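You operate a simulated robot arm through the tools that you are given. There is no shell and no other tool.

You are at the controls of a simulated robot arm. One attempt, no reset.

Task
Load the grey tray with hand cream NW92 and the yellow lid, then push it back.
Fine: the lid is in the lids drawer, shut it again; slide the tray 7 to 17 cm back from the edge, don't lift it. Set down upright: what you pick out.
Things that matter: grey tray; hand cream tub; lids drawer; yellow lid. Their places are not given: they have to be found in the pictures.

It is judged by the outcome, as a careful person would: the job done as asked, and still so three seconds after it is handed in. It fails if anything else is knocked over, pushed out of place, dropped, spilled or broken. A push-on lid holds only when it is set on centred and level and pressed home; a screw cap is set on level and turned clockwise until tight.

Robot
A 7-joint arm with a two-finger parallel gripper, fixed in place. Base frame: the origin is on the floor under the middle of its stand, x ahead of it, y to its left, z up. Lengths are in mm, angles in degrees, forces in N, time in s.
With the tool pointing down near the work surface it reaches from about 340 to 880 mm from the base axis. Its first joint turns from -143.0 to 143.0 degrees. Payload 3 kg.
Tool frame: the origin (TCP) lies between the finger pads and is the grasp point; the fingertips stand 30 mm ahead of it; z points along the fingers, y is the line along which they close. Largest opening 94 mm; finger width 28, thickness 10; the body of the gripper, 50 by 96 mm, starts 55 mm behind the TCP.
Orientation is that of the tool frame in the base frame, as a unit quaternion [x, y, z, w]. With the fingers straight down and closing along the base's y, the tool's x points along the base's -x, its y along +y and its z along -z.

Tools
- The arm moves only by the tool jog_arm. Its argument "motion" is a list that holds one entry, the list of rows, each a list of 6 numbers: the shift along the tool's x, y, z in units of 30 mm (1.0 is 30 mm), then the turn, a rotation vector about the tool's x, y, z in units of 5 degrees (1.0 is 5 degrees). In form: [[[tx, ty, tz, rx, ry, rz], ...]]. A call has 1 to 20 rows; each row shifts and turns the commanded pose from where the row before left it, along the tool's axes as they then stand. "jaw" is the finger opening in mm, from 0 to 94, set as the call begins (left out, the last holds). A call with a number of a shift or a turn outside -1 to 1 is refused whole. Rows are played at 5 a second. More than 50 mm and 8.6 degrees between two rows, or a gripper value outside its range, and nothing of the call is played. A pose out of reach is approached as far as the arm can. The call stops where the force on the tool passes 40 N (or 10 N more than at its start, if that is more) or the arm is blocked; 0.2 s more then pass. The fingers move at their own pace (about 72 mm/s each) and stop on an object; they squeeze with about 37 N. The grip force told is the motor's: it shows also when the fingers shut on nothing. Time passes only in rows, and 0.2 s behind the last, so rows that do not move let the fingers close. It gives the time, the measured TCP pose, the force on the tool (base axes), the opening and the grip force at its end, in the units of the frame above (readings bear some noise), with the torque about the TCP (base axes, N m) and any sound that the robot's microphone picked up, and new pictures: "views" is both (left out), scene, wrist or none.
- Cameras (640 x 400 px; columns grow to the right, rows downward): "scene" is fixed at [219.4, -499.5, 1628.1]; the picture's right is [0.71, -0.71, 0.00], its down [-0.59, -0.59, -0.54] and it looks along [0.38, 0.38, -0.84] (base axes); focal length 269 px, centre (320, 200). "wrist" rides on the gripper at [76, 14, -102] in the tool frame; the picture's right is [-0.18, 0.98, 0.00], its down [-0.75, -0.14, -0.64] and it looks along [-0.63, -0.12, 0.77] (tool axes); focal length 243 px, centre (320, 200).
- point_at(camera, pixels): for up to 12 pixels [column, row] of the newest picture of that camera ("zoom" is the newest enlarged one), the place [x, y, z] in the base frame of the surface seen there, good to about 2 mm. The clock stands still meanwhile.
- enlarge(camera, box): a new picture of the part [left, top, right, bottom] of that camera's present view, enlarged. The clock stands still meanwhile.
- finish_job(): hands the job in; it is judged then, once.

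Leave the gripper open and the arm clear of the work at the hand-in unless told otherwise.

The tools are called after ">>>" as name(argument=value, ...) on one line, values as JSON. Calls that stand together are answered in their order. jog_arm: Moves the arm, as the interface text tells. Its arguments: {"type":"object","properties":{"motion":{"type":"array","items":{"type":"array","items":{"type":"array","items":{"type":"number"}}}},"jaw":{"type":"number"},"views":{"type":"string","enum":["both","scene","wrist","none"]}},"required":["motion"]} The other tools are called the same way: point_at (camera, pixels) gives the place of the surface under pixels of a picture; enlarge (camera, box) takes an enlarged picture of a part of a camera's view; finish_job () hands the job in.

At the start:

```text
time_s: 0.0
ee_pos: [551.0, 231.1, 1145.1]
tcp_rot: [0.001, 1.0, 0.0, 0.0]
contact_force: [0.5, 0.0, 0.0]
ft_torque: [0.0, 0.02, 0.01]
width: 93.8
grasp_force: 0.0
```

scene: 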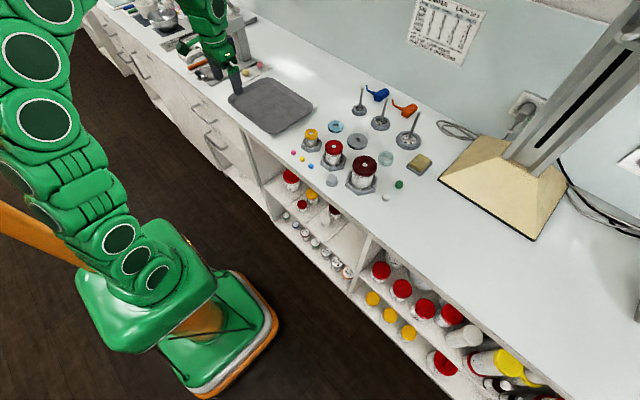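
wrist: 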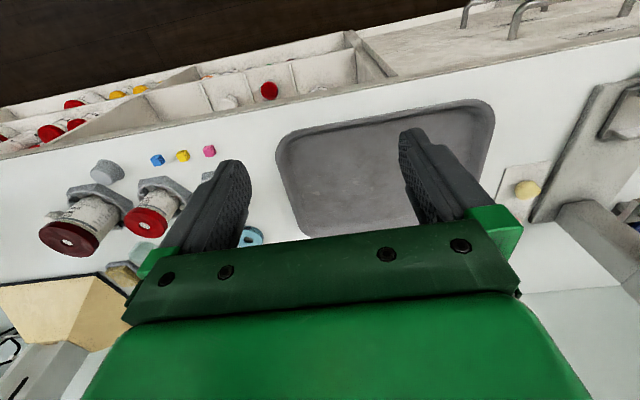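

I see a bench with a grey tray near (270,105) in the scene, jars on it, a shelf unit below with jars, and drawers on the left. I'll enlarge several regions to find the tub labels and drawer labels.

>>> enlarge(camera="scene", box=[270, 90, 450, 210])

>>> enlarge(camera="scene", box=[80, 0, 290, 180])

>>> enlarge(camera="scene", box=[260, 150, 400, 300])

>>> enlarge(camera="scene", box=[340, 230, 560, 400])

```text
3.33 times, centred on (360, 150) of scene
```

zoom: 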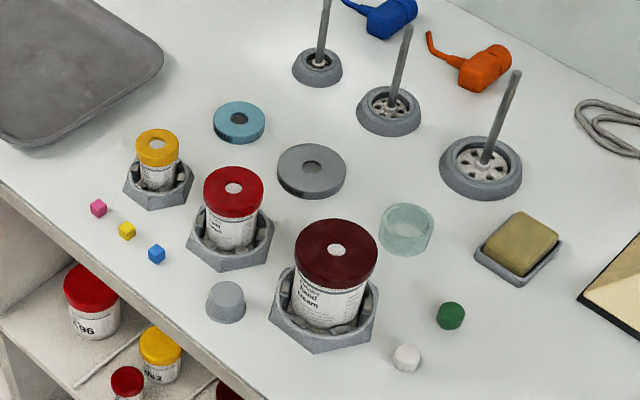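

```text
2.22 times, centred on (185, 90) of scene
```

zoom: 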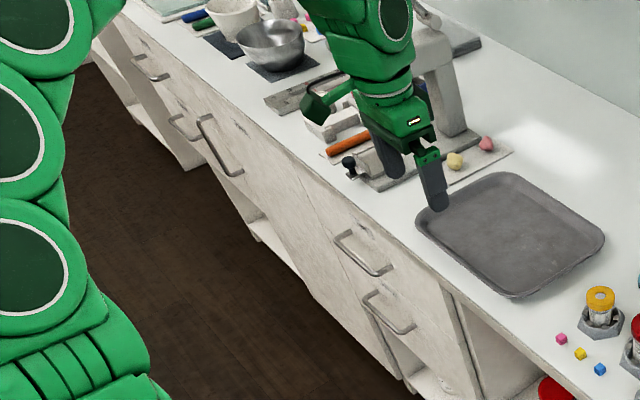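

```text
2.67 times, centred on (330, 225) of scene
```

zoom: 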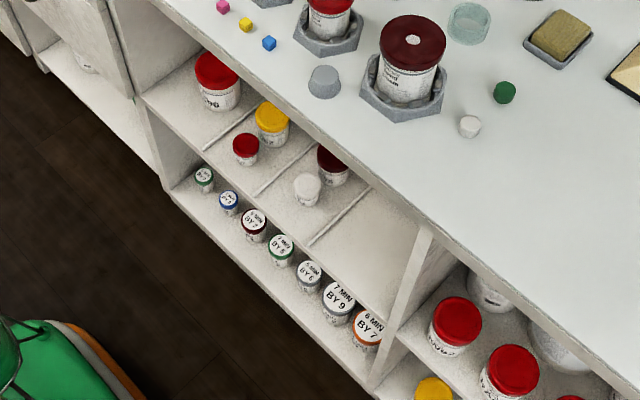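

```text
2.35 times, centred on (450, 315) of scene
```

zoom: 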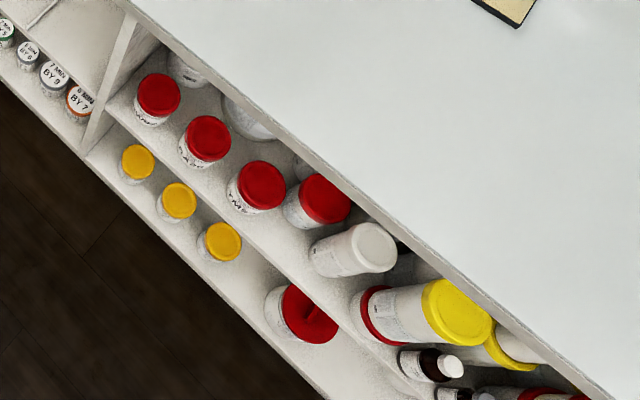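

I'll read the 3D positions of the main things: bench surface, tray corners, drawers handles, jars on the bench and the shelf.

>>> point_at(camera="scene", pixels=[[232, 97], [255, 77], [312, 105], [270, 133], [270, 105], [310, 135], [333, 146], [364, 160], [291, 176], [312, 194], [302, 204], [334, 210]])

>>> point_at(camera="scene", pixels=[[325, 213], [381, 270], [402, 288], [372, 298], [247, 150], [235, 143], [198, 112], [207, 140], [262, 158], [270, 220], [343, 290], [300, 220]])

```text
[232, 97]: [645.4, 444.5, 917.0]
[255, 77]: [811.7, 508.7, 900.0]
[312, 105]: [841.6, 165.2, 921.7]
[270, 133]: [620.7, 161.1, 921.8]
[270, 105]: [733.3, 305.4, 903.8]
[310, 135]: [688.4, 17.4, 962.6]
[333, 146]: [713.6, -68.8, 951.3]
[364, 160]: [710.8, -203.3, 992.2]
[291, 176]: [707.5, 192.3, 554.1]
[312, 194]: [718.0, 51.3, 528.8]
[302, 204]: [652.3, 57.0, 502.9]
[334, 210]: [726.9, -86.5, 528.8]
```

```text
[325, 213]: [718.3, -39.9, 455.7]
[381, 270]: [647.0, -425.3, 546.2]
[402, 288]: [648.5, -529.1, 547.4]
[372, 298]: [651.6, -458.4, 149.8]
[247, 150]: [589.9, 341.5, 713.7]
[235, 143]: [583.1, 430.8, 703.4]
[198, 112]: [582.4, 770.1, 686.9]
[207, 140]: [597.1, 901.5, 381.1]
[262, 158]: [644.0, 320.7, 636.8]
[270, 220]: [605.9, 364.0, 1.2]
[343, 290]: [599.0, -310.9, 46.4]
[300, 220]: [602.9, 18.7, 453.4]
```

The drawer unit lies left of the open shelf. I'll get the handle positions and the tray and bench edges more exactly.

>>> enlarge(camera="scene", box=[180, 80, 276, 170])

>>> enlarge(camera="wrist", box=[30, 60, 330, 280])

```text
4.44 times, centred on (228, 125) of scene
```

zoom: 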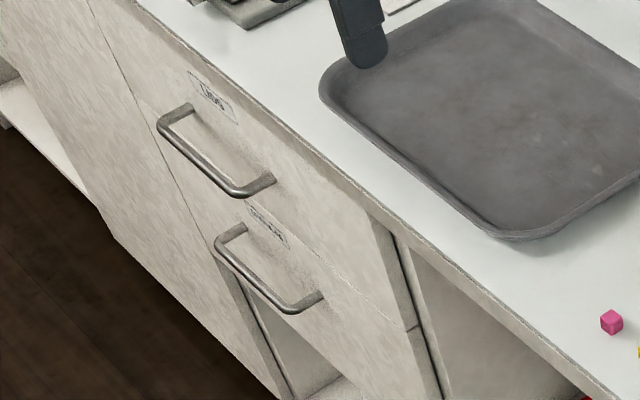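

```text
1.82 times, centred on (180, 170) of wrist
```

zoom: 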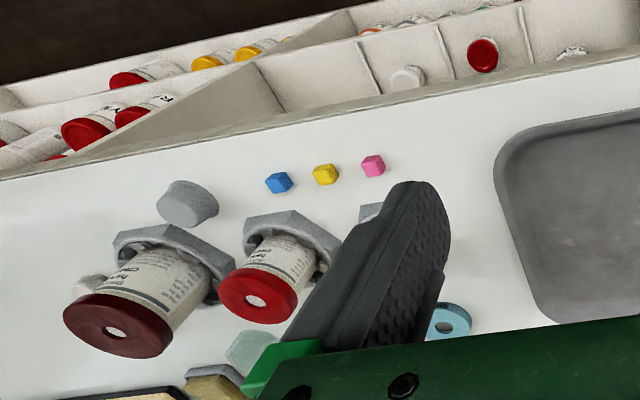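

The upper drawer's label looks like "LIDS". I'll locate the handles and labels in this zoom.

>>> enlarge(camera="scene", box=[205, 90, 253, 120])

>>> point_at(camera="scene", pixels=[[217, 110], [226, 122], [235, 121], [233, 137], [241, 147], [248, 146], [222, 112], [236, 104], [246, 133], [213, 106], [205, 95], [230, 97]])

```text
13.33 times, centred on (229, 105) of scene
```

zoom: 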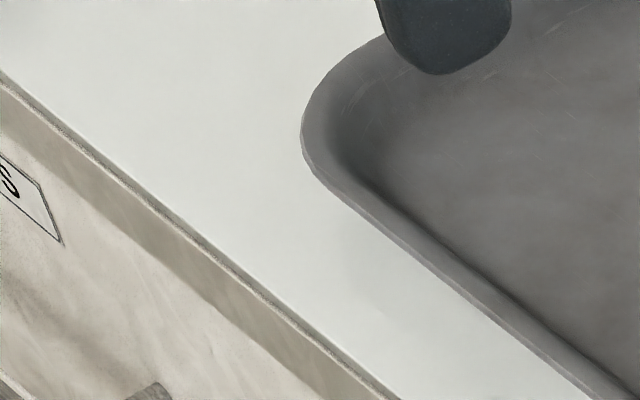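

```text
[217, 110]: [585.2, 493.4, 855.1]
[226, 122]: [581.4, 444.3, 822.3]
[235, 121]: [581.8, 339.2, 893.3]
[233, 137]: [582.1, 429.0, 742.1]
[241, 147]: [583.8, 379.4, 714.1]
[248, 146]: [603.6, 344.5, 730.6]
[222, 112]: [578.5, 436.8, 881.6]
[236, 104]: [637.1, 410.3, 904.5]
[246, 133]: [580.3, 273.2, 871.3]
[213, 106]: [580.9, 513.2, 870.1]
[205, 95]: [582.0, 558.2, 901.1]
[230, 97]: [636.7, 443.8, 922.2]
```

Now I'll zoom on the labels at scene (204,102) and (217,134), and measure the handle bars at the right pixels.

>>> enlarge(camera="scene", box=[190, 92, 238, 152])

>>> point_at(camera="scene", pixels=[[193, 107], [201, 116], [210, 123], [216, 120], [199, 105], [205, 135], [213, 143], [221, 149], [204, 102], [217, 134], [187, 98], [235, 147]])

```text
6.67 times, centred on (214, 122) of scene
```

zoom: 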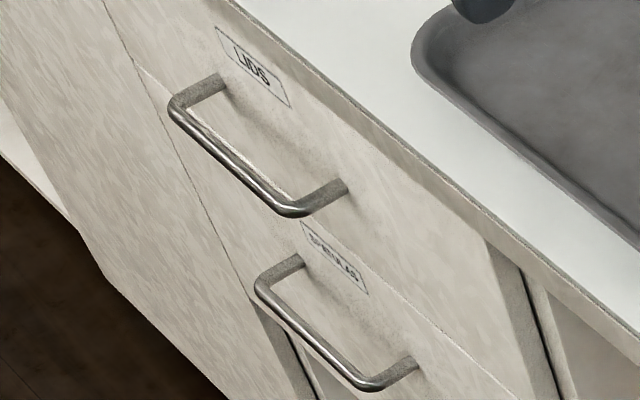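

```text
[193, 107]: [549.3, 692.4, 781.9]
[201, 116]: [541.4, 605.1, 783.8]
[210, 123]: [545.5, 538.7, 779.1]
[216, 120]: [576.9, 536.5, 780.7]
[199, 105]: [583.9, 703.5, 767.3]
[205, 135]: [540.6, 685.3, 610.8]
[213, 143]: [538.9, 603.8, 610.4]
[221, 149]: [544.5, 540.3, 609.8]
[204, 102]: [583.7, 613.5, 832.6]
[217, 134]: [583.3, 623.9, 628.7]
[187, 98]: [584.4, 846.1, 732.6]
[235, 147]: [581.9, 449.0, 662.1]
```

The "LIDS" drawer is the upper one: handle bar at about x≈547, y≈535–700, z≈780, with the spatulas drawer below. The tub NW92 has to be found by its label, so I'll back the arm off, go lower and tilt so the wrist camera looks into the shelf at y≈0.

>>> jog_arm(motion=[[[1, -0.8, 0, 0, 0, 0], [1, -0.8, 0, 0, 0, 0], [1, -0.8, 0, 0, 0, 0], [1, -0.8, 0, 0, 0, 0], [1, -0.8, 0, 0, 0, 0], [0.5, -0.8, 0, 0, 0, 0], [0, -0.5, 0, 0, -1, 0], [0, -0.5, 0, 0, -1, 0], [0, 0, 0, 0, -1, 0], [0, 0, 0, 0, -1, 0], [0, 0, 0, 0, -1, 0], [0, 0, 0, 0, -1, 0]]], views="both")

```text
time_s: 2.6
ee_pos: [385.8, 55.1, 1144.6]
tcp_rot: [0.0, 0.966, -0.001, 0.259]
contact_force: [0.6, 0.1, 0.1]
ft_torque: [-0.04, 0.0, -0.02]
width: 94.1
grasp_force: 0.0
```

scene: 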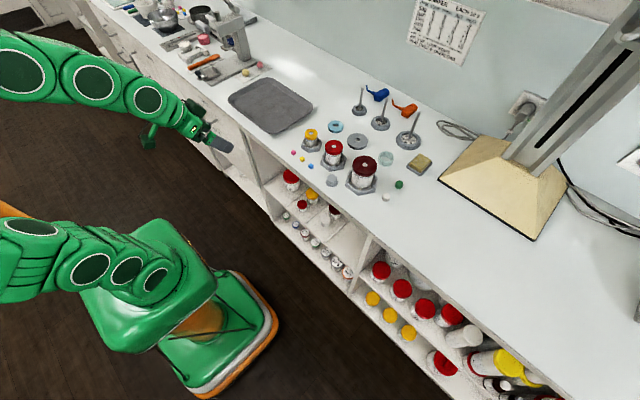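
wrist: 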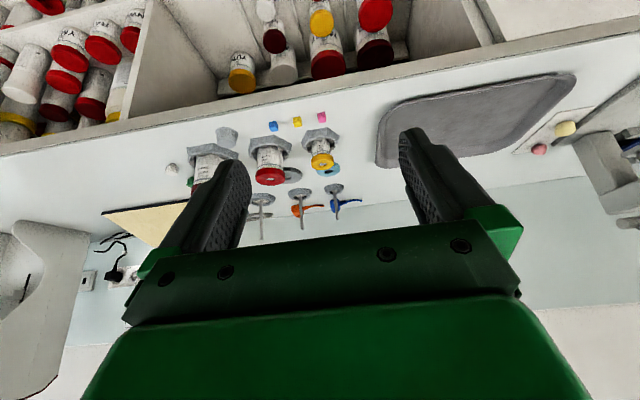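

Good view, upside-down. Now I lower the arm about 390 mm and tilt a bit more to look straight into the shelf.

>>> jog_arm(motion=[[[0.5, 0, 0.866, 0, 0, 0], [0.5, 0, 0.866, 0, 0, 0], [0.5, 0, 0.866, 0, 0, 0], [0.5, 0, 0.866, 0, 0, 0], [0.5, 0, 0.866, 0, 0, 0], [0.5, 0, 0.866, 0, 0, 0], [0.5, 0, 0.866, 0, 0, 0], [0.5, 0, 0.866, 0, 0, 0], [0.5, 0, 0.866, 0, 0, 0], [0.5, 0, 0.866, 0, 0, 0], [0.5, 0, 0.866, 0, 0, 0], [0.5, 0, 0.866, 0, 0, 0], [0.5, 0, 0.866, 0, 0, 0], [0, 0, 0, 0, -1, 0], [0, 0, 0, 0, -1, 0]]], views="both")

```text
time_s: 5.8
ee_pos: [576.0, 110.2, 952.5]
tcp_rot: [0.001, 0.94, 0.0, 0.341]
contact_force: [-0.7, 0.1, 0.1]
ft_torque: [0.02, -0.03, 0.01]
width: 93.9
grasp_force: 0.1
out of reach, approached as far as the arm can: row 1, 2, 3, 4, 5, 6, 7, 8, 9, 10, 11, 12, 13, 14, 15
```

scene: 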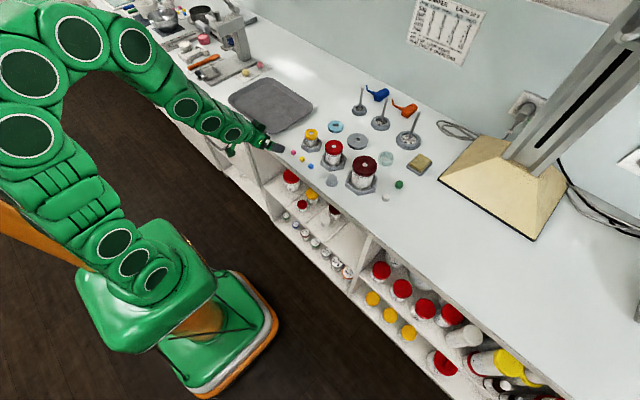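
wrist: 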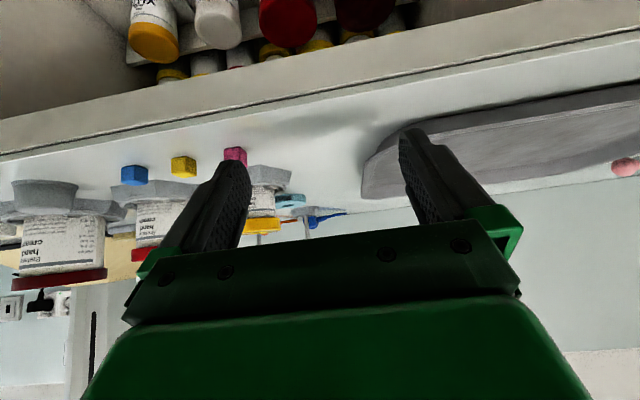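

The arm couldn't reach that pose and stopped at (576,110,952) instead. Before moving I'll read what the wrist camera shows now.

>>> enlarge(camera="wrist", box=[110, 0, 430, 110])

>>> enlarge(camera="wrist", box=[0, 160, 200, 300])

```text
2.00 times, centred on (270, 55) of wrist
```

zoom: 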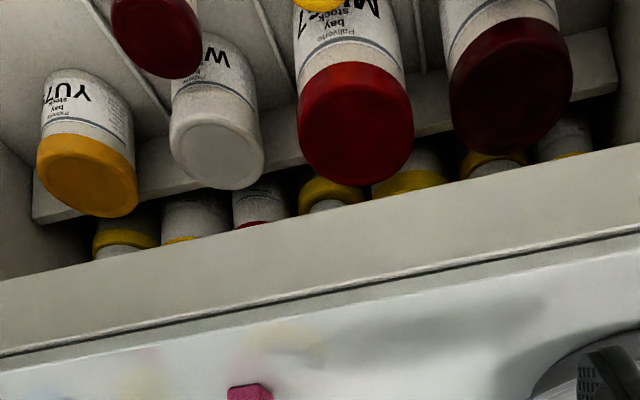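

```text
2.86 times, centred on (100, 230) of wrist
```

zoom: 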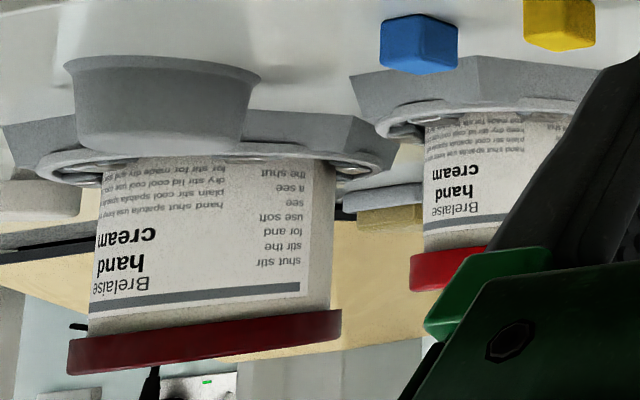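

The bench tubs in the hex holders read "Brelaise hand cream", and the shelf tubs "Pallvere ... bay stock". I'll send one still row to see whether the commanded pose was kept at the unreachable place or reset.

>>> jog_arm(motion=[[[0, 0, 0, 0, 0, 0]]], views="none")

```text
time_s: 6.2
ee_pos: [575.5, 109.3, 952.5]
tcp_rot: [0.001, 0.94, -0.001, 0.341]
contact_force: [-0.3, 0.2, 0.3]
ft_torque: [-0.04, -0.02, -0.01]
width: 94.0
grasp_force: 0.0
```

The commanded pose resets to where the arm is. I'll retreat from over the bench edge (up 30, back about 75 mm) to see what is reachable near there.

>>> jog_arm(motion=[[[-0.643, 0, -0.766, 0, 0, 0], [0.766, -0.5, -0.643, 0, 0, 0], [0.766, -0.5, -0.643, 0, 0, 0], [0.383, 0, -0.3215, 0, 0, 0]]], views="both")

```text
time_s: 7.2
ee_pos: [553.7, 94.3, 1009.5]
tcp_rot: [0.0, 0.94, 0.0, 0.341]
contact_force: [-0.1, -0.1, 0.0]
ft_torque: [0.0, -0.01, 0.03]
width: 94.1
grasp_force: 0.0
out of reach, approached as far as the arm can: row 2, 3, 4
```

scene: 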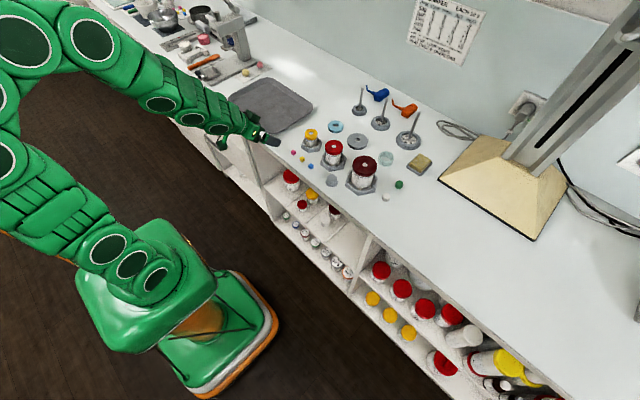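
wrist: 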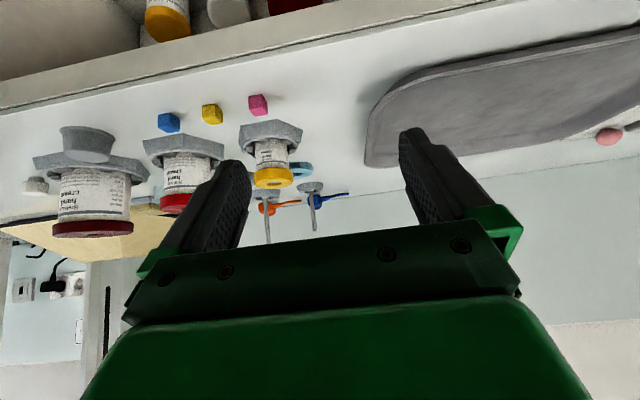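

I can see the three hand cream tubs on the bench in the wrist picture at (95,190), (185,175), (270,155). I'll enlarge them.

>>> enlarge(camera="wrist", box=[30, 110, 150, 240])

>>> enlarge(camera="wrist", box=[140, 120, 240, 220])

>>> enlarge(camera="wrist", box=[230, 110, 320, 200])

>>> enlarge(camera="scene", box=[270, 160, 350, 230])

>>> enlarge(camera="scene", box=[360, 250, 470, 340])

>>> enlarge(camera="scene", box=[410, 300, 560, 400])

```text
3.08 times, centred on (90, 175) of wrist
```

zoom: 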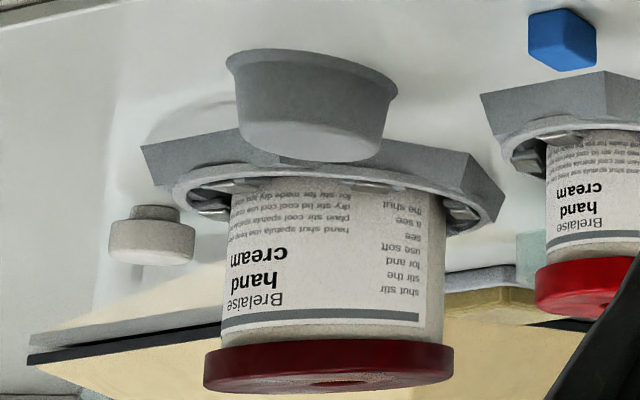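

```text
4.00 times, centred on (190, 170) of wrist
```

zoom: 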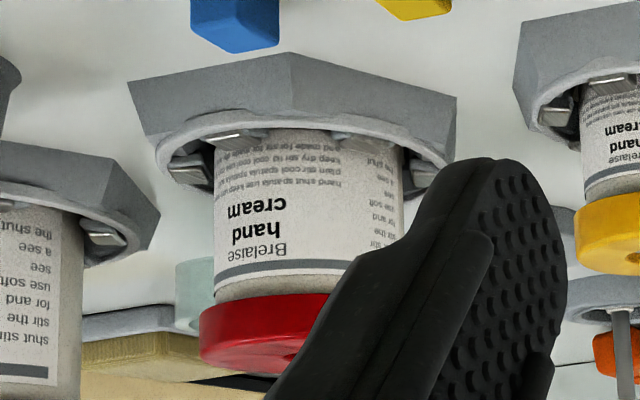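

```text
4.44 times, centred on (275, 155) of wrist
```

zoom: 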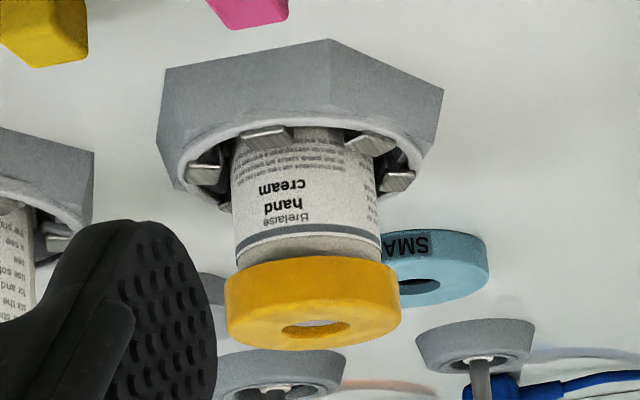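

```text
5.71 times, centred on (310, 195) of scene
```

zoom: 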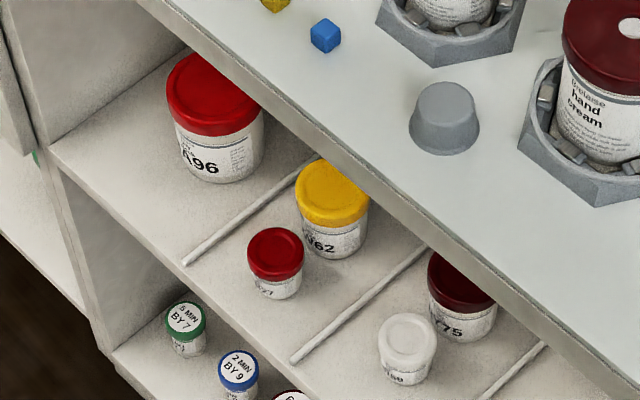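

```text
4.44 times, centred on (415, 295) of scene
```

zoom: 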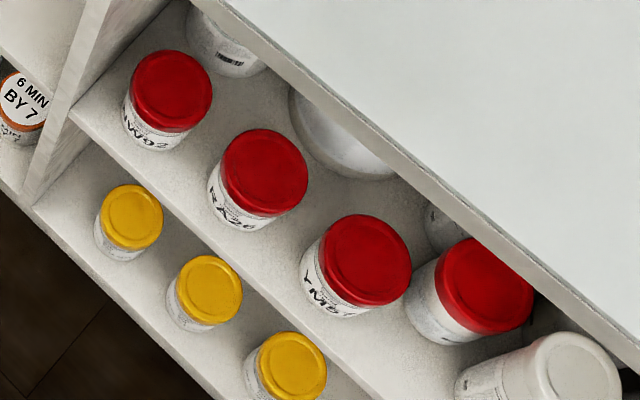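

```text
4.00 times, centred on (485, 350) of scene
```

zoom: 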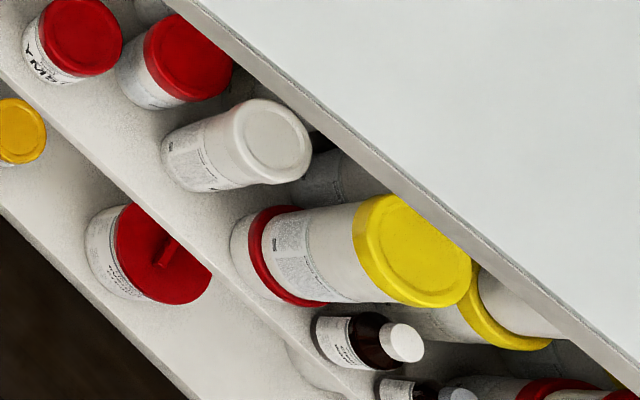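

Three red-lidded tubs with handwritten codes stand on the right-hand shelf; the one at scene (380,275) looks like "?W92". I'll zoom closer and measure.

>>> enlarge(camera="scene", box=[364, 260, 396, 284])

>>> enlarge(camera="scene", box=[385, 275, 420, 305])

>>> enlarge(camera="scene", box=[405, 290, 450, 325])

>>> point_at(camera="scene", pixels=[[381, 270], [373, 264], [389, 272], [378, 280], [384, 285], [372, 282], [360, 275], [395, 300], [402, 286], [424, 306], [372, 297], [352, 270]])

```text
16.00 times, centred on (380, 272) of scene
```

zoom: 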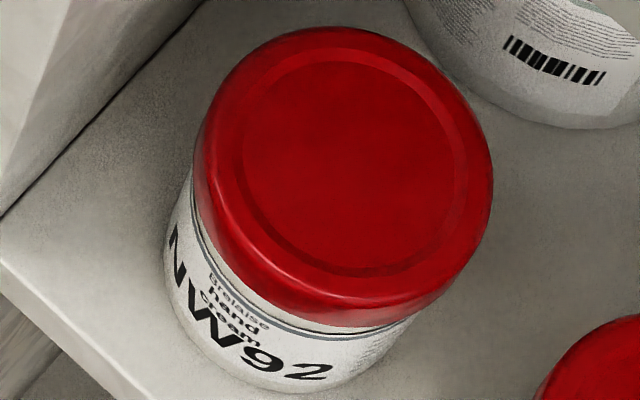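

```text
13.33 times, centred on (402, 290) of scene
```

zoom: 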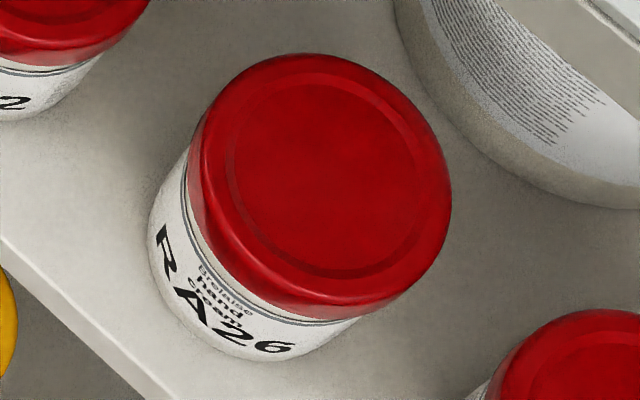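

```text
11.43 times, centred on (428, 308) of scene
```

zoom: 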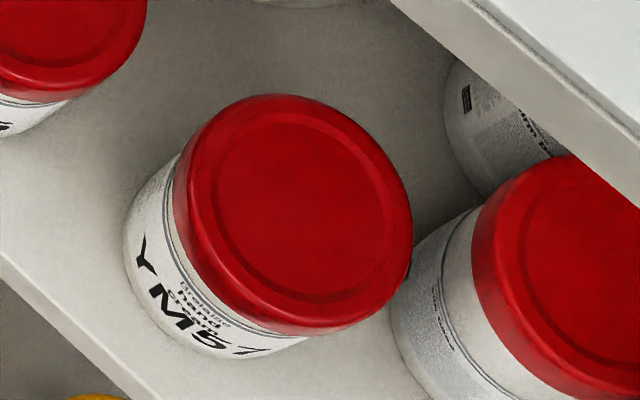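

```text
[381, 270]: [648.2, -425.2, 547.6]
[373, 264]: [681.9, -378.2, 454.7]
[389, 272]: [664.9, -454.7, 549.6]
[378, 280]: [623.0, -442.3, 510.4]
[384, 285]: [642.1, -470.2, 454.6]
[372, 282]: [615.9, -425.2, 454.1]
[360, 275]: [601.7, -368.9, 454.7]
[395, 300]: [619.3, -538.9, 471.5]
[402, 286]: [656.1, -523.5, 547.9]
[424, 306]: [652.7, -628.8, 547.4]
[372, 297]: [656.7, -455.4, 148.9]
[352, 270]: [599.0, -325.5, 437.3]
```

The label reads "Brelaise hand cream NW92" on the red-lidded tub at about (647,−428), lid top z≈548, shelf at z≈454.6; its neighbours are RA26 and YM57. I'll lessen the tilt and travel sideways to y≈−350 in front of the bench edge, staying outside the bench.

>>> jog_arm(motion=[[[0, 0, 0, 0, 1, 0], [0, 0, 0, 0, 1, 0], [0, 0, 0, 0, 1, 0], [0, -1, 0, 0, 0, 0], [0, -1, 0, 0, 0, 0], [0, -1, 0, 0, 0, 0], [0, -1, 0, 0, 0, 0], [0, -1, 0, 0, 0, 0], [0, -1, 0, 0, 0, 0], [0, -1, 0, 0, 0, 0], [0, -1, 0, 0, 0, 0], [0, -1, 0, 0, 0, 0], [0, -1, 0, 0, 0, 0], [0, -1, 0, 0, 0, 0], [0, -1, 0, 0, 0, 0], [0, -1, 0, 0, 0, 0], [0, -1, 0, 0, 0, 0]]], views="both")

```text
time_s: 10.8
ee_pos: [555.0, -326.6, 1007.5]
tcp_rot: [0.0, 0.976, -0.001, 0.216]
contact_force: [0.0, 0.2, -0.4]
ft_torque: [-0.03, 0.0, -0.03]
width: 94.0
grasp_force: 0.0
```

scene: 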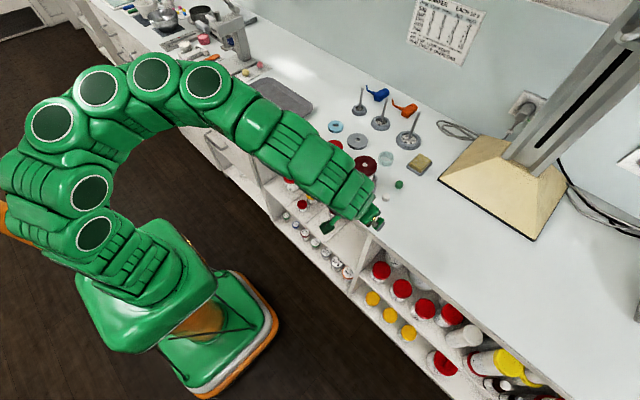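
wrist: 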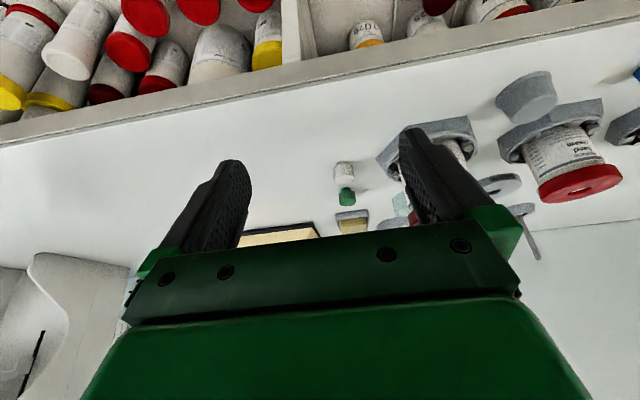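

Next I yaw the tool by −30° and back off so that the approach line points at the tub from the front-left, away from neighbour RA26.

>>> jog_arm(motion=[[[0.711, -0.35, -0.332, 0, 0, 0], [0.711, -0.35, -0.332, 0, 0, 0], [0, 0, 0, 0.4226, 0, 0.9063], [0, 0, 0, 0.4226, 0, 0.9063], [0, 0, 0, 0.4226, 0, 0.9063], [0, 0, 0, 0.4226, 0, 0.9063], [0, 0, 0, 0.4226, 0, 0.9063], [0, 0, 0, 0.4226, 0, 0.9063]]], views="both")

```text
time_s: 12.6
ee_pos: [506.1, -346.3, 1009.0]
tcp_rot: [0.254, 0.943, -0.056, 0.209]
contact_force: [-1.4, 0.8, 0.3]
ft_torque: [0.02, -0.01, 0.01]
width: 94.1
grasp_force: 0.1
```

scene: 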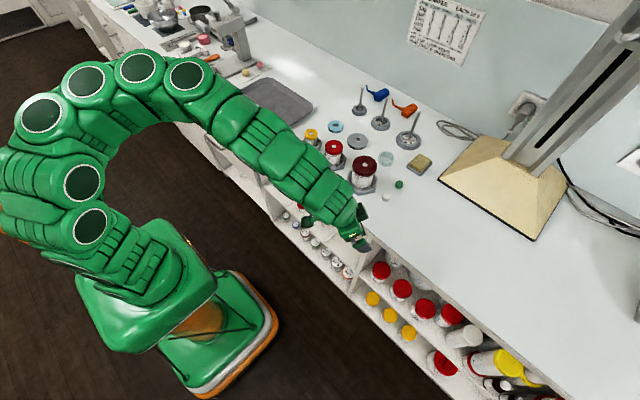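
wrist: 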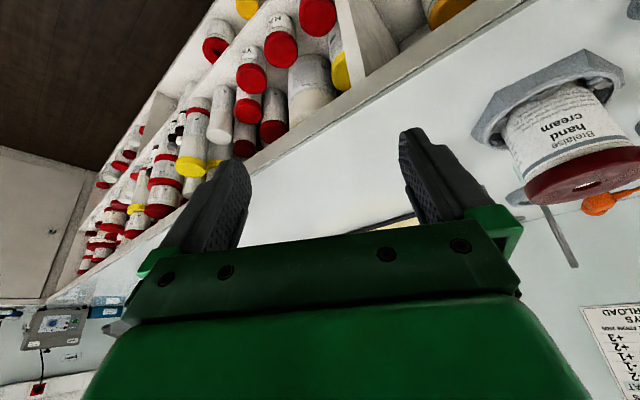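

Now a descent in front of the shelf; first 180 mm to check that it is in reach.

>>> jog_arm(motion=[[[0.4226, 0, 0.9063, 0, 0, 0], [0.4226, 0, 0.9063, 0, 0, 0], [0.4226, 0, 0.9063, 0, 0, 0], [0.4226, 0, 0.9063, 0, 0, 0], [0.4226, 0, 0.9063, 0, 0, 0], [0.4226, 0, 0.9063, 0, 0, 0]]], views="both")

```text
time_s: 14.0
ee_pos: [505.2, -345.7, 828.7]
tcp_rot: [0.252, 0.943, -0.056, 0.209]
contact_force: [-0.3, 0.5, 0.2]
ft_torque: [-0.01, 0.01, 0.02]
width: 94.1
grasp_force: 0.3
```

scene: 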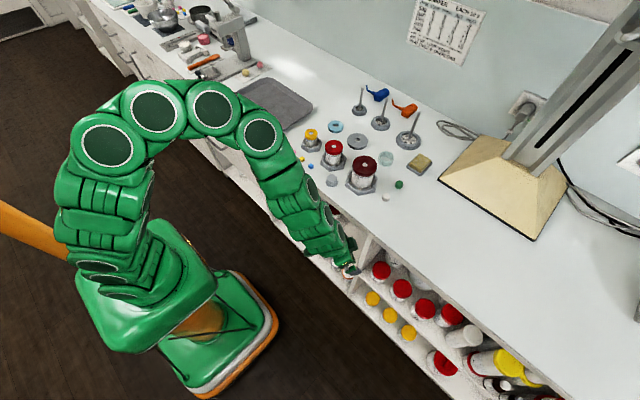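
wrist: 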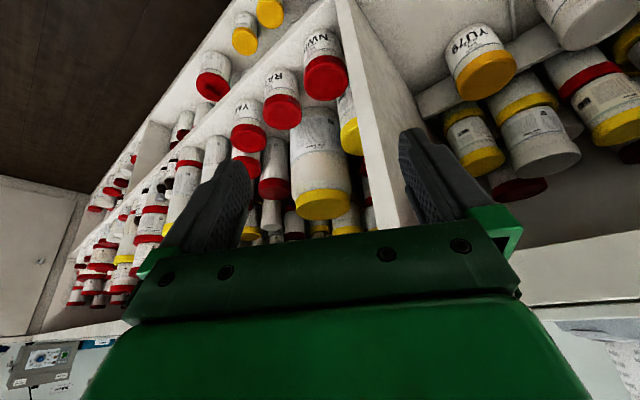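

NW92 is in view at wrist (325,70), with the partition to its left as mounted. I'll measure the tub, the partition panel and the neighbours.

>>> point_at(camera="wrist", pixels=[[325, 78], [308, 75], [345, 72], [322, 45], [280, 112], [283, 80], [360, 80], [375, 130], [322, 160], [346, 15], [310, 33], [350, 120]])

>>> enlarge(camera="wrist", box=[230, 0, 400, 150])

```text
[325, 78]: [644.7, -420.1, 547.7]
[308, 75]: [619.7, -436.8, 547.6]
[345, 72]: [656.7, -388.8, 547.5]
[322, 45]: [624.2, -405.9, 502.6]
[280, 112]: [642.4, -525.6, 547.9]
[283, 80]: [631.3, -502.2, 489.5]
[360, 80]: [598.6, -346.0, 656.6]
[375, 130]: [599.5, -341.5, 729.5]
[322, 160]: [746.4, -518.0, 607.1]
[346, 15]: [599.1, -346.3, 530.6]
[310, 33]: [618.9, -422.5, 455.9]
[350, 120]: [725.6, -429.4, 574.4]
```

```text
2.67 times, centred on (315, 75) of wrist
```

zoom: 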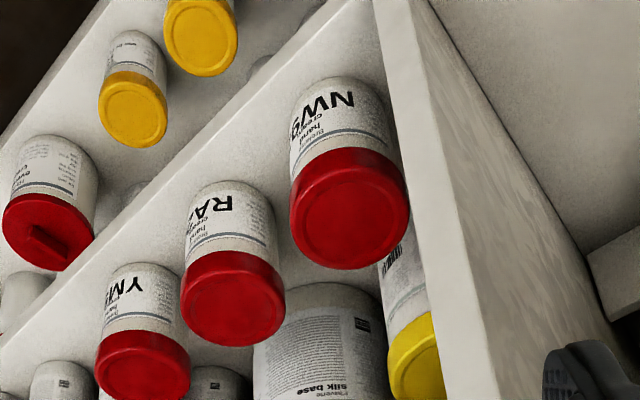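

I'll sample points around the lid's top rim in the zoomed picture to fit its centre and diameter.

>>> point_at(camera="zoom", pixels=[[350, 208], [298, 222], [403, 195], [348, 265], [352, 160], [380, 250], [320, 255], [310, 185], [390, 170], [335, 120], [300, 130], [385, 120]])

```text
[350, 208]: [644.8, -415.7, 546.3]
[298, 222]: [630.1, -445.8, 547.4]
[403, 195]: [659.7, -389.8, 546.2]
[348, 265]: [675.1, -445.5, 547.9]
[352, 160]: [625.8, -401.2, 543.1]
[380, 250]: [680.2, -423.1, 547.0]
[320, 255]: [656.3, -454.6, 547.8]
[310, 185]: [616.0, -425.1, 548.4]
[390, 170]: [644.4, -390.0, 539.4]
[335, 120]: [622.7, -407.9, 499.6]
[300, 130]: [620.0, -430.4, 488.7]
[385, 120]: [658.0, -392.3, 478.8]
```

Fit: lid about 70 mm across, body about 60 mm, axis near (649,−422), partition face at y≈−346. I plan to grip the body below the lid with the tool tilted 60° from vertical. First I tilt further and go lower in small steps, checking reach.

>>> jog_arm(motion=[[[0, 0, 0, 0, -1, 0], [0, 0, 0, 0, -1, 0], [0.5736, 0, 0.819, 0, 0, 0], [0.5736, 0, 0.819, 0, 0, 0], [0.5736, 0, 0.819, 0, 0, 0]]], views="none")

```text
time_s: 15.2
ee_pos: [509.0, -345.5, 736.8]
tcp_rot: [0.246, 0.922, -0.077, 0.289]
contact_force: [-0.6, -0.5, -0.2]
ft_torque: [-0.03, -0.02, 0.0]
width: 93.9
grasp_force: 0.0
```

Still in reach. I continue: tilt to 45° and descend another 90 mm.

>>> jog_arm(motion=[[[0, 0, 0, 0, -1, 0], [0, 0, 0, 0, -1, 0], [0.7071, 0, 0.7071, 0, 0, 0], [0.7071, 0, 0.7071, 0, 0, 0], [0.7071, 0, 0.7071, 0, 0, 0]]], views="none")

```text
time_s: 16.4
ee_pos: [507.1, -346.4, 650.1]
tcp_rot: [0.239, 0.893, -0.099, 0.369]
contact_force: [0.6, -0.8, -0.9]
ft_torque: [0.03, -0.02, -0.02]
width: 93.9
grasp_force: 0.1
```

Still in reach. Tilt to 60° and check the pictures.

>>> jog_arm(motion=[[[0, 0, 0, 0, -1, 0], [0, 0, 0, 0, -1, 0], [0, 0, 0, 0, -1, 0]]], views="both")

```text
time_s: 17.2
ee_pos: [509.1, -346.8, 650.1]
tcp_rot: [0.225, 0.836, -0.131, 0.483]
contact_force: [-0.5, 0.2, -0.5]
ft_torque: [-0.03, 0.0, 0.02]
width: 94.1
grasp_force: 0.1
```

scene: 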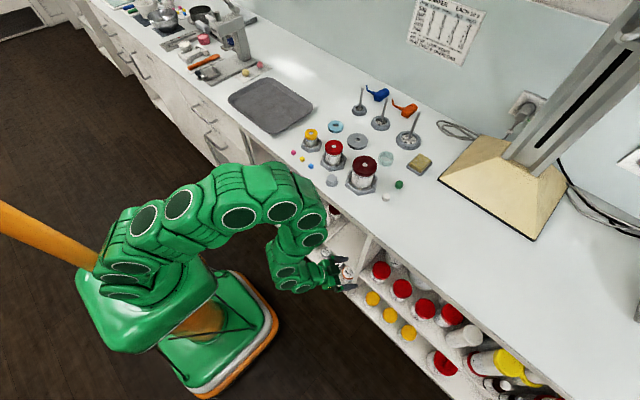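
wrist: 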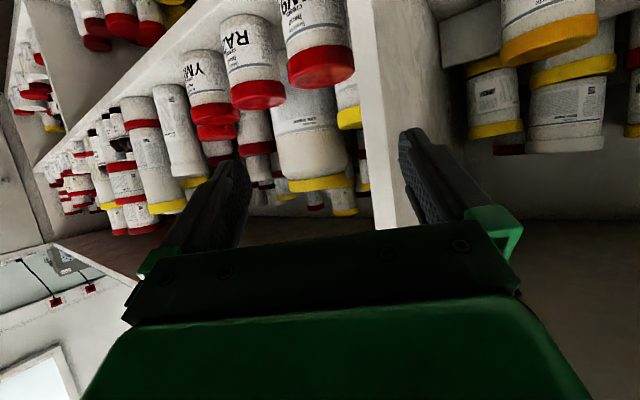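

All in reach: TCP (509,−347,650), tilt 60°. Before going in I check the bottle behind NW92 (wrist (347,95)/(350,118)), RA26's position and the partition.

>>> point_at(camera="wrist", pixels=[[347, 92], [342, 112], [350, 118], [357, 105], [310, 130], [300, 150], [248, 60], [258, 90], [318, 65], [316, 30], [355, 40], [372, 100]])

>>> enlarge(camera="wrist", box=[210, 0, 400, 200])

```text
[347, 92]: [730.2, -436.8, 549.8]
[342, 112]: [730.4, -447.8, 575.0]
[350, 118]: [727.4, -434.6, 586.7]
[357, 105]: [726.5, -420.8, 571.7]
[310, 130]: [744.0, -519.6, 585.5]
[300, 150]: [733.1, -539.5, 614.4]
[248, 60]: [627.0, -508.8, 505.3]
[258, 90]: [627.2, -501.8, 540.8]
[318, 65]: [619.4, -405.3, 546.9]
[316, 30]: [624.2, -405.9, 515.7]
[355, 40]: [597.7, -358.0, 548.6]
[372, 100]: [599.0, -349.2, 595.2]
```

```text
2.00 times, centred on (305, 100) of wrist
```

zoom: 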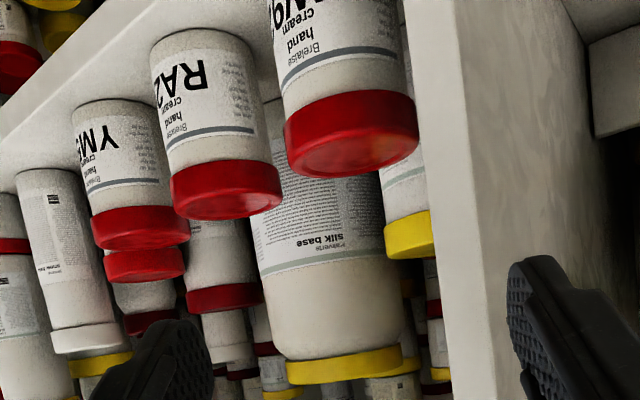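

The partition face is at y≈−359, so a straight-on approach (heading 0) gives about 13–15 mm clearance on both sides. I'll yaw back to face +x, align with y≈−422, lower to z≈490 outside the shelf, with the jaw at 80.

>>> jog_arm(motion=[[[0, 0, 0, -0.748, 0, -0.432], [0, 0, 0, -0.748, 0, -0.432], [0, 0, 0, -0.748, 0, -0.432], [0, 0, 0, -0.748, 0, -0.432], [0, 0, 0, -0.748, 0, -0.432], [0, 0, 0, -0.748, 0, -0.432], [0, 0, 0, -0.748, 0, -0.432], [0, -0.835, 0, 0, 0, 0], [0, -0.835, 0, 0, 0, 0], [0, -0.835, 0, 0, 0, 0]]], jaw=80, views="both")

```text
time_s: 19.4
ee_pos: [507.1, -422.7, 648.5]
tcp_rot: [-0.002, 0.866, 0.001, 0.5]
contact_force: [-0.1, 1.2, 0.1]
ft_torque: [-0.04, -0.02, 0.0]
width: 79.9
grasp_force: 0.1
```

scene: 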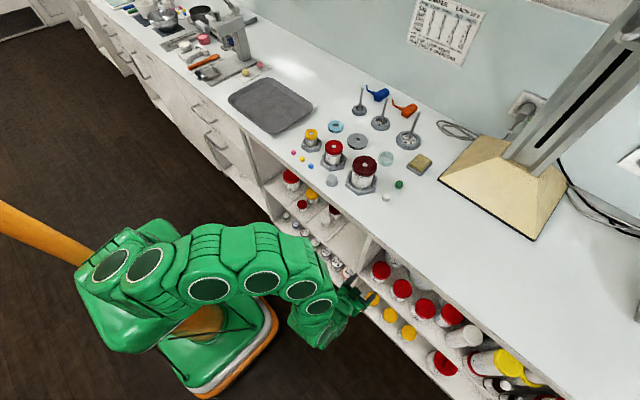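
wrist: 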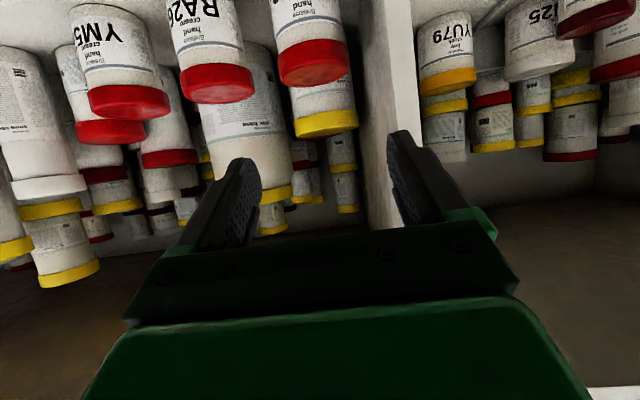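

Aligned. I descend about 80 mm and re-measure the tub.

>>> jog_arm(motion=[[[0.7794, 0, 0.45, 0, 0, 0], [0.7794, 0, 0.45, 0, 0, 0], [0.7794, 0, 0.45, 0, 0, 0]]], views="wrist")

```text
time_s: 20.2
ee_pos: [506.7, -419.6, 568.7]
tcp_rot: [-0.001, 0.866, 0.001, 0.499]
contact_force: [0.0, -0.4, -1.0]
ft_torque: [0.02, 0.0, -0.01]
width: 80.0
grasp_force: 0.0
```

wrist: 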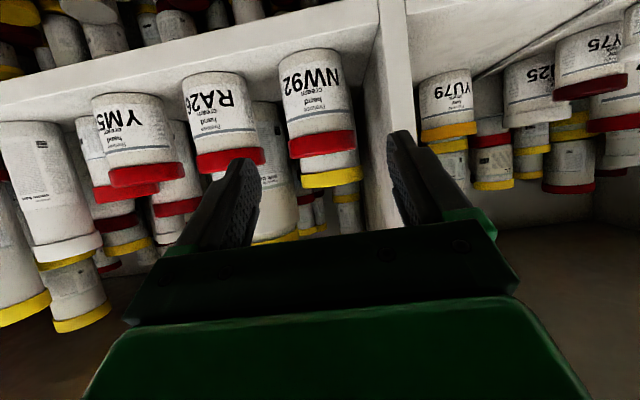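

I measure points across the NW92 tub body and lid and the partition edge.

>>> point_at(camera="wrist", pixels=[[283, 90], [300, 85], [316, 82], [332, 80], [347, 78], [290, 145], [305, 143], [322, 141], [338, 139], [354, 137], [385, 80], [378, 60]])

>>> point_at(camera="wrist", pixels=[[186, 100], [200, 97], [216, 95], [232, 92], [246, 90], [199, 160], [215, 158], [232, 156], [262, 153], [310, 52], [325, 170], [250, 135]])

```text
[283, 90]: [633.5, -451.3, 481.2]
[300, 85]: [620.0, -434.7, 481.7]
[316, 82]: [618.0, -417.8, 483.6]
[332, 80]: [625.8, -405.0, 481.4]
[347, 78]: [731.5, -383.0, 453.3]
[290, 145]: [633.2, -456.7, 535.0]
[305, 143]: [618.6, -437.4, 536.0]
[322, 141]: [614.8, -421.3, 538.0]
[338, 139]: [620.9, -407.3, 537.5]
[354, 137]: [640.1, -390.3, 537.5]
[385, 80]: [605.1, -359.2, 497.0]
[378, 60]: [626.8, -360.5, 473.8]
```

```text
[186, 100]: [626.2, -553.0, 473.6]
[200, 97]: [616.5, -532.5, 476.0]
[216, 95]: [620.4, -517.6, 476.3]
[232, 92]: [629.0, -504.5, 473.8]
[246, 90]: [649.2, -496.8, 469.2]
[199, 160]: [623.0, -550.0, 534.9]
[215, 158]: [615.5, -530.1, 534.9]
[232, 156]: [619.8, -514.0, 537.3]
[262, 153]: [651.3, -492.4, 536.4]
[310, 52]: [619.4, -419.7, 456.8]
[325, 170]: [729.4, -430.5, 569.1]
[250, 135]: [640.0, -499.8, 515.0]
```

Refined: NW92 axis at about (650,−425), lid radius ≈35, body radius ≈29; RA26 at (650,−527). I go down to z≈490 with a 4 mm sideways correction and part-way in.

>>> jog_arm(motion=[[[0.765, -0.045, 0.44, 0, 0, 0], [0.765, -0.045, 0.44, 0, 0, 0], [0.765, -0.045, 0.44, 0, 0, 0], [-0.4, 0, 0.693, 0, 0, 0], [-0.4, 0, 0.693, 0, 0, 0]]], jaw=84, views="both")

```text
time_s: 21.4
ee_pos: [556.0, -426.1, 489.5]
tcp_rot: [-0.002, 0.865, 0.001, 0.501]
contact_force: [-0.2, -0.7, 0.5]
ft_torque: [0.01, -0.02, 0.01]
width: 83.9
grasp_force: 0.1
```

scene: 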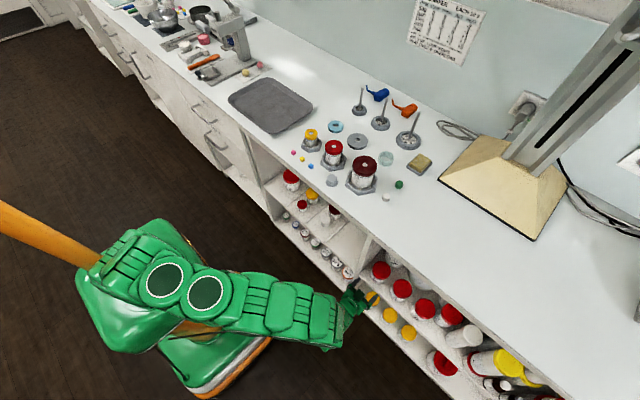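
wrist: 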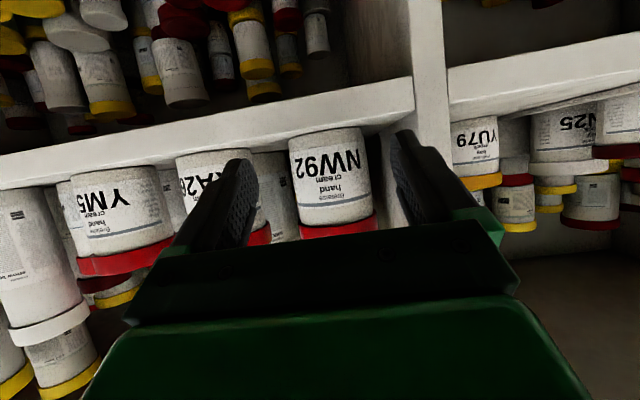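

NW92 is centred between the fingers. I advance 90 mm into the shelf toward x≈646.

>>> jog_arm(motion=[[[-0.333, 0, 0.577, 0, 0, 0], [-0.333, 0, 0.577, 0, 0, 0], [-0.333, 0, 0.577, 0, 0, 0], [-0.25, 0, 0.433, 0, 0, 0], [-0.25, 0, 0.433, 0, 0, 0]]], views="both")

```text
time_s: 22.6
ee_pos: [646.0, -424.8, 489.5]
tcp_rot: [-0.001, 0.866, 0.001, 0.5]
contact_force: [0.0, 0.2, 0.1]
ft_torque: [-0.03, 0.03, 0.03]
width: 83.8
grasp_force: 0.1
```

scene: 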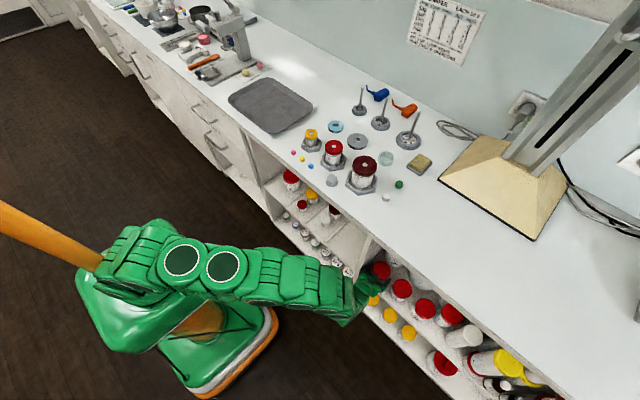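
wrist: 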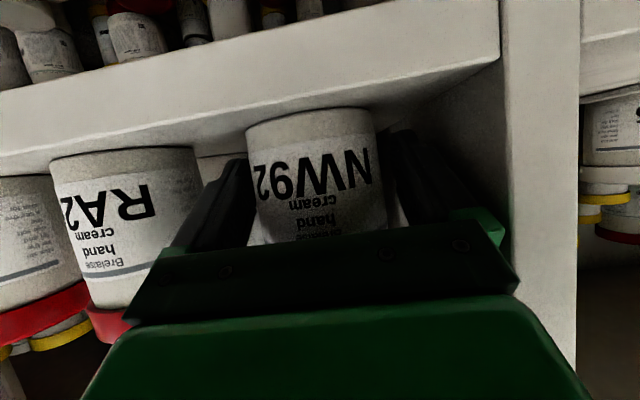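

The tub sits between the fingers with no contact force. I close on its body.

>>> jog_arm(motion=[[[0, 0, 0, 0, 0, 0], [0, 0, 0, 0, 0, 0], [0, 0, 0, 0, 0, 0], [0, 0, 0, 0, 0, 0], [0, 0, 0, 0, 0, 0]]], jaw=0, views="wrist")

```text
time_s: 23.8
ee_pos: [645.9, -424.6, 488.9]
tcp_rot: [-0.001, 0.866, 0.001, 0.5]
contact_force: [-1.1, 0.2, 0.4]
ft_torque: [0.0, 0.0, -0.02]
width: 71.6
grasp_force: 37.3
```

wrist: 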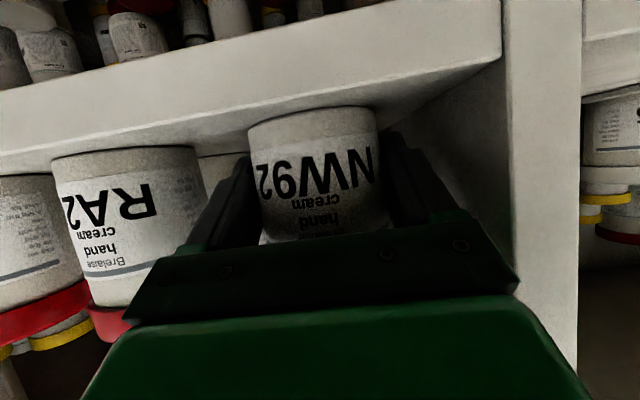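

Gripped at 71.6 mm width with 37 N. I lift gently by 20 mm to check the hold.

>>> jog_arm(motion=[[[-0.145, 0, -0.083, 0, 0, 0], [-0.145, 0, -0.083, 0, 0, 0], [-0.145, 0, -0.083, 0, 0, 0], [-0.145, 0, -0.083, 0, 0, 0]]], views="both")

```text
time_s: 24.8
ee_pos: [646.5, -424.4, 506.8]
tcp_rot: [-0.003, 0.866, 0.002, 0.5]
contact_force: [0.1, -0.1, -2.2]
ft_torque: [0.01, 0.0, -0.01]
width: 71.5
grasp_force: 36.6
```

scene: 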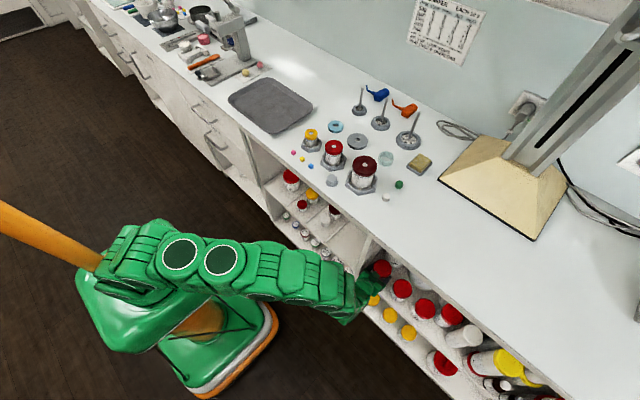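
wrist: 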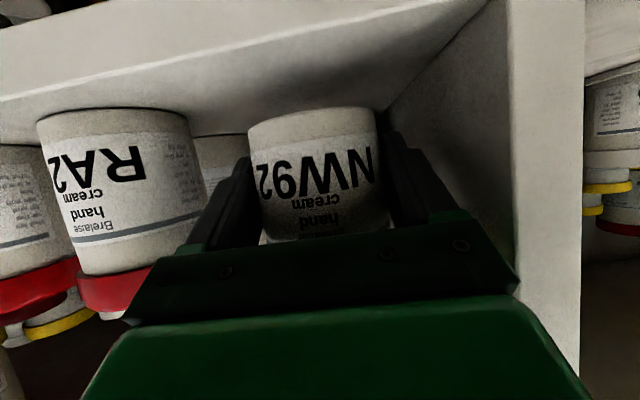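

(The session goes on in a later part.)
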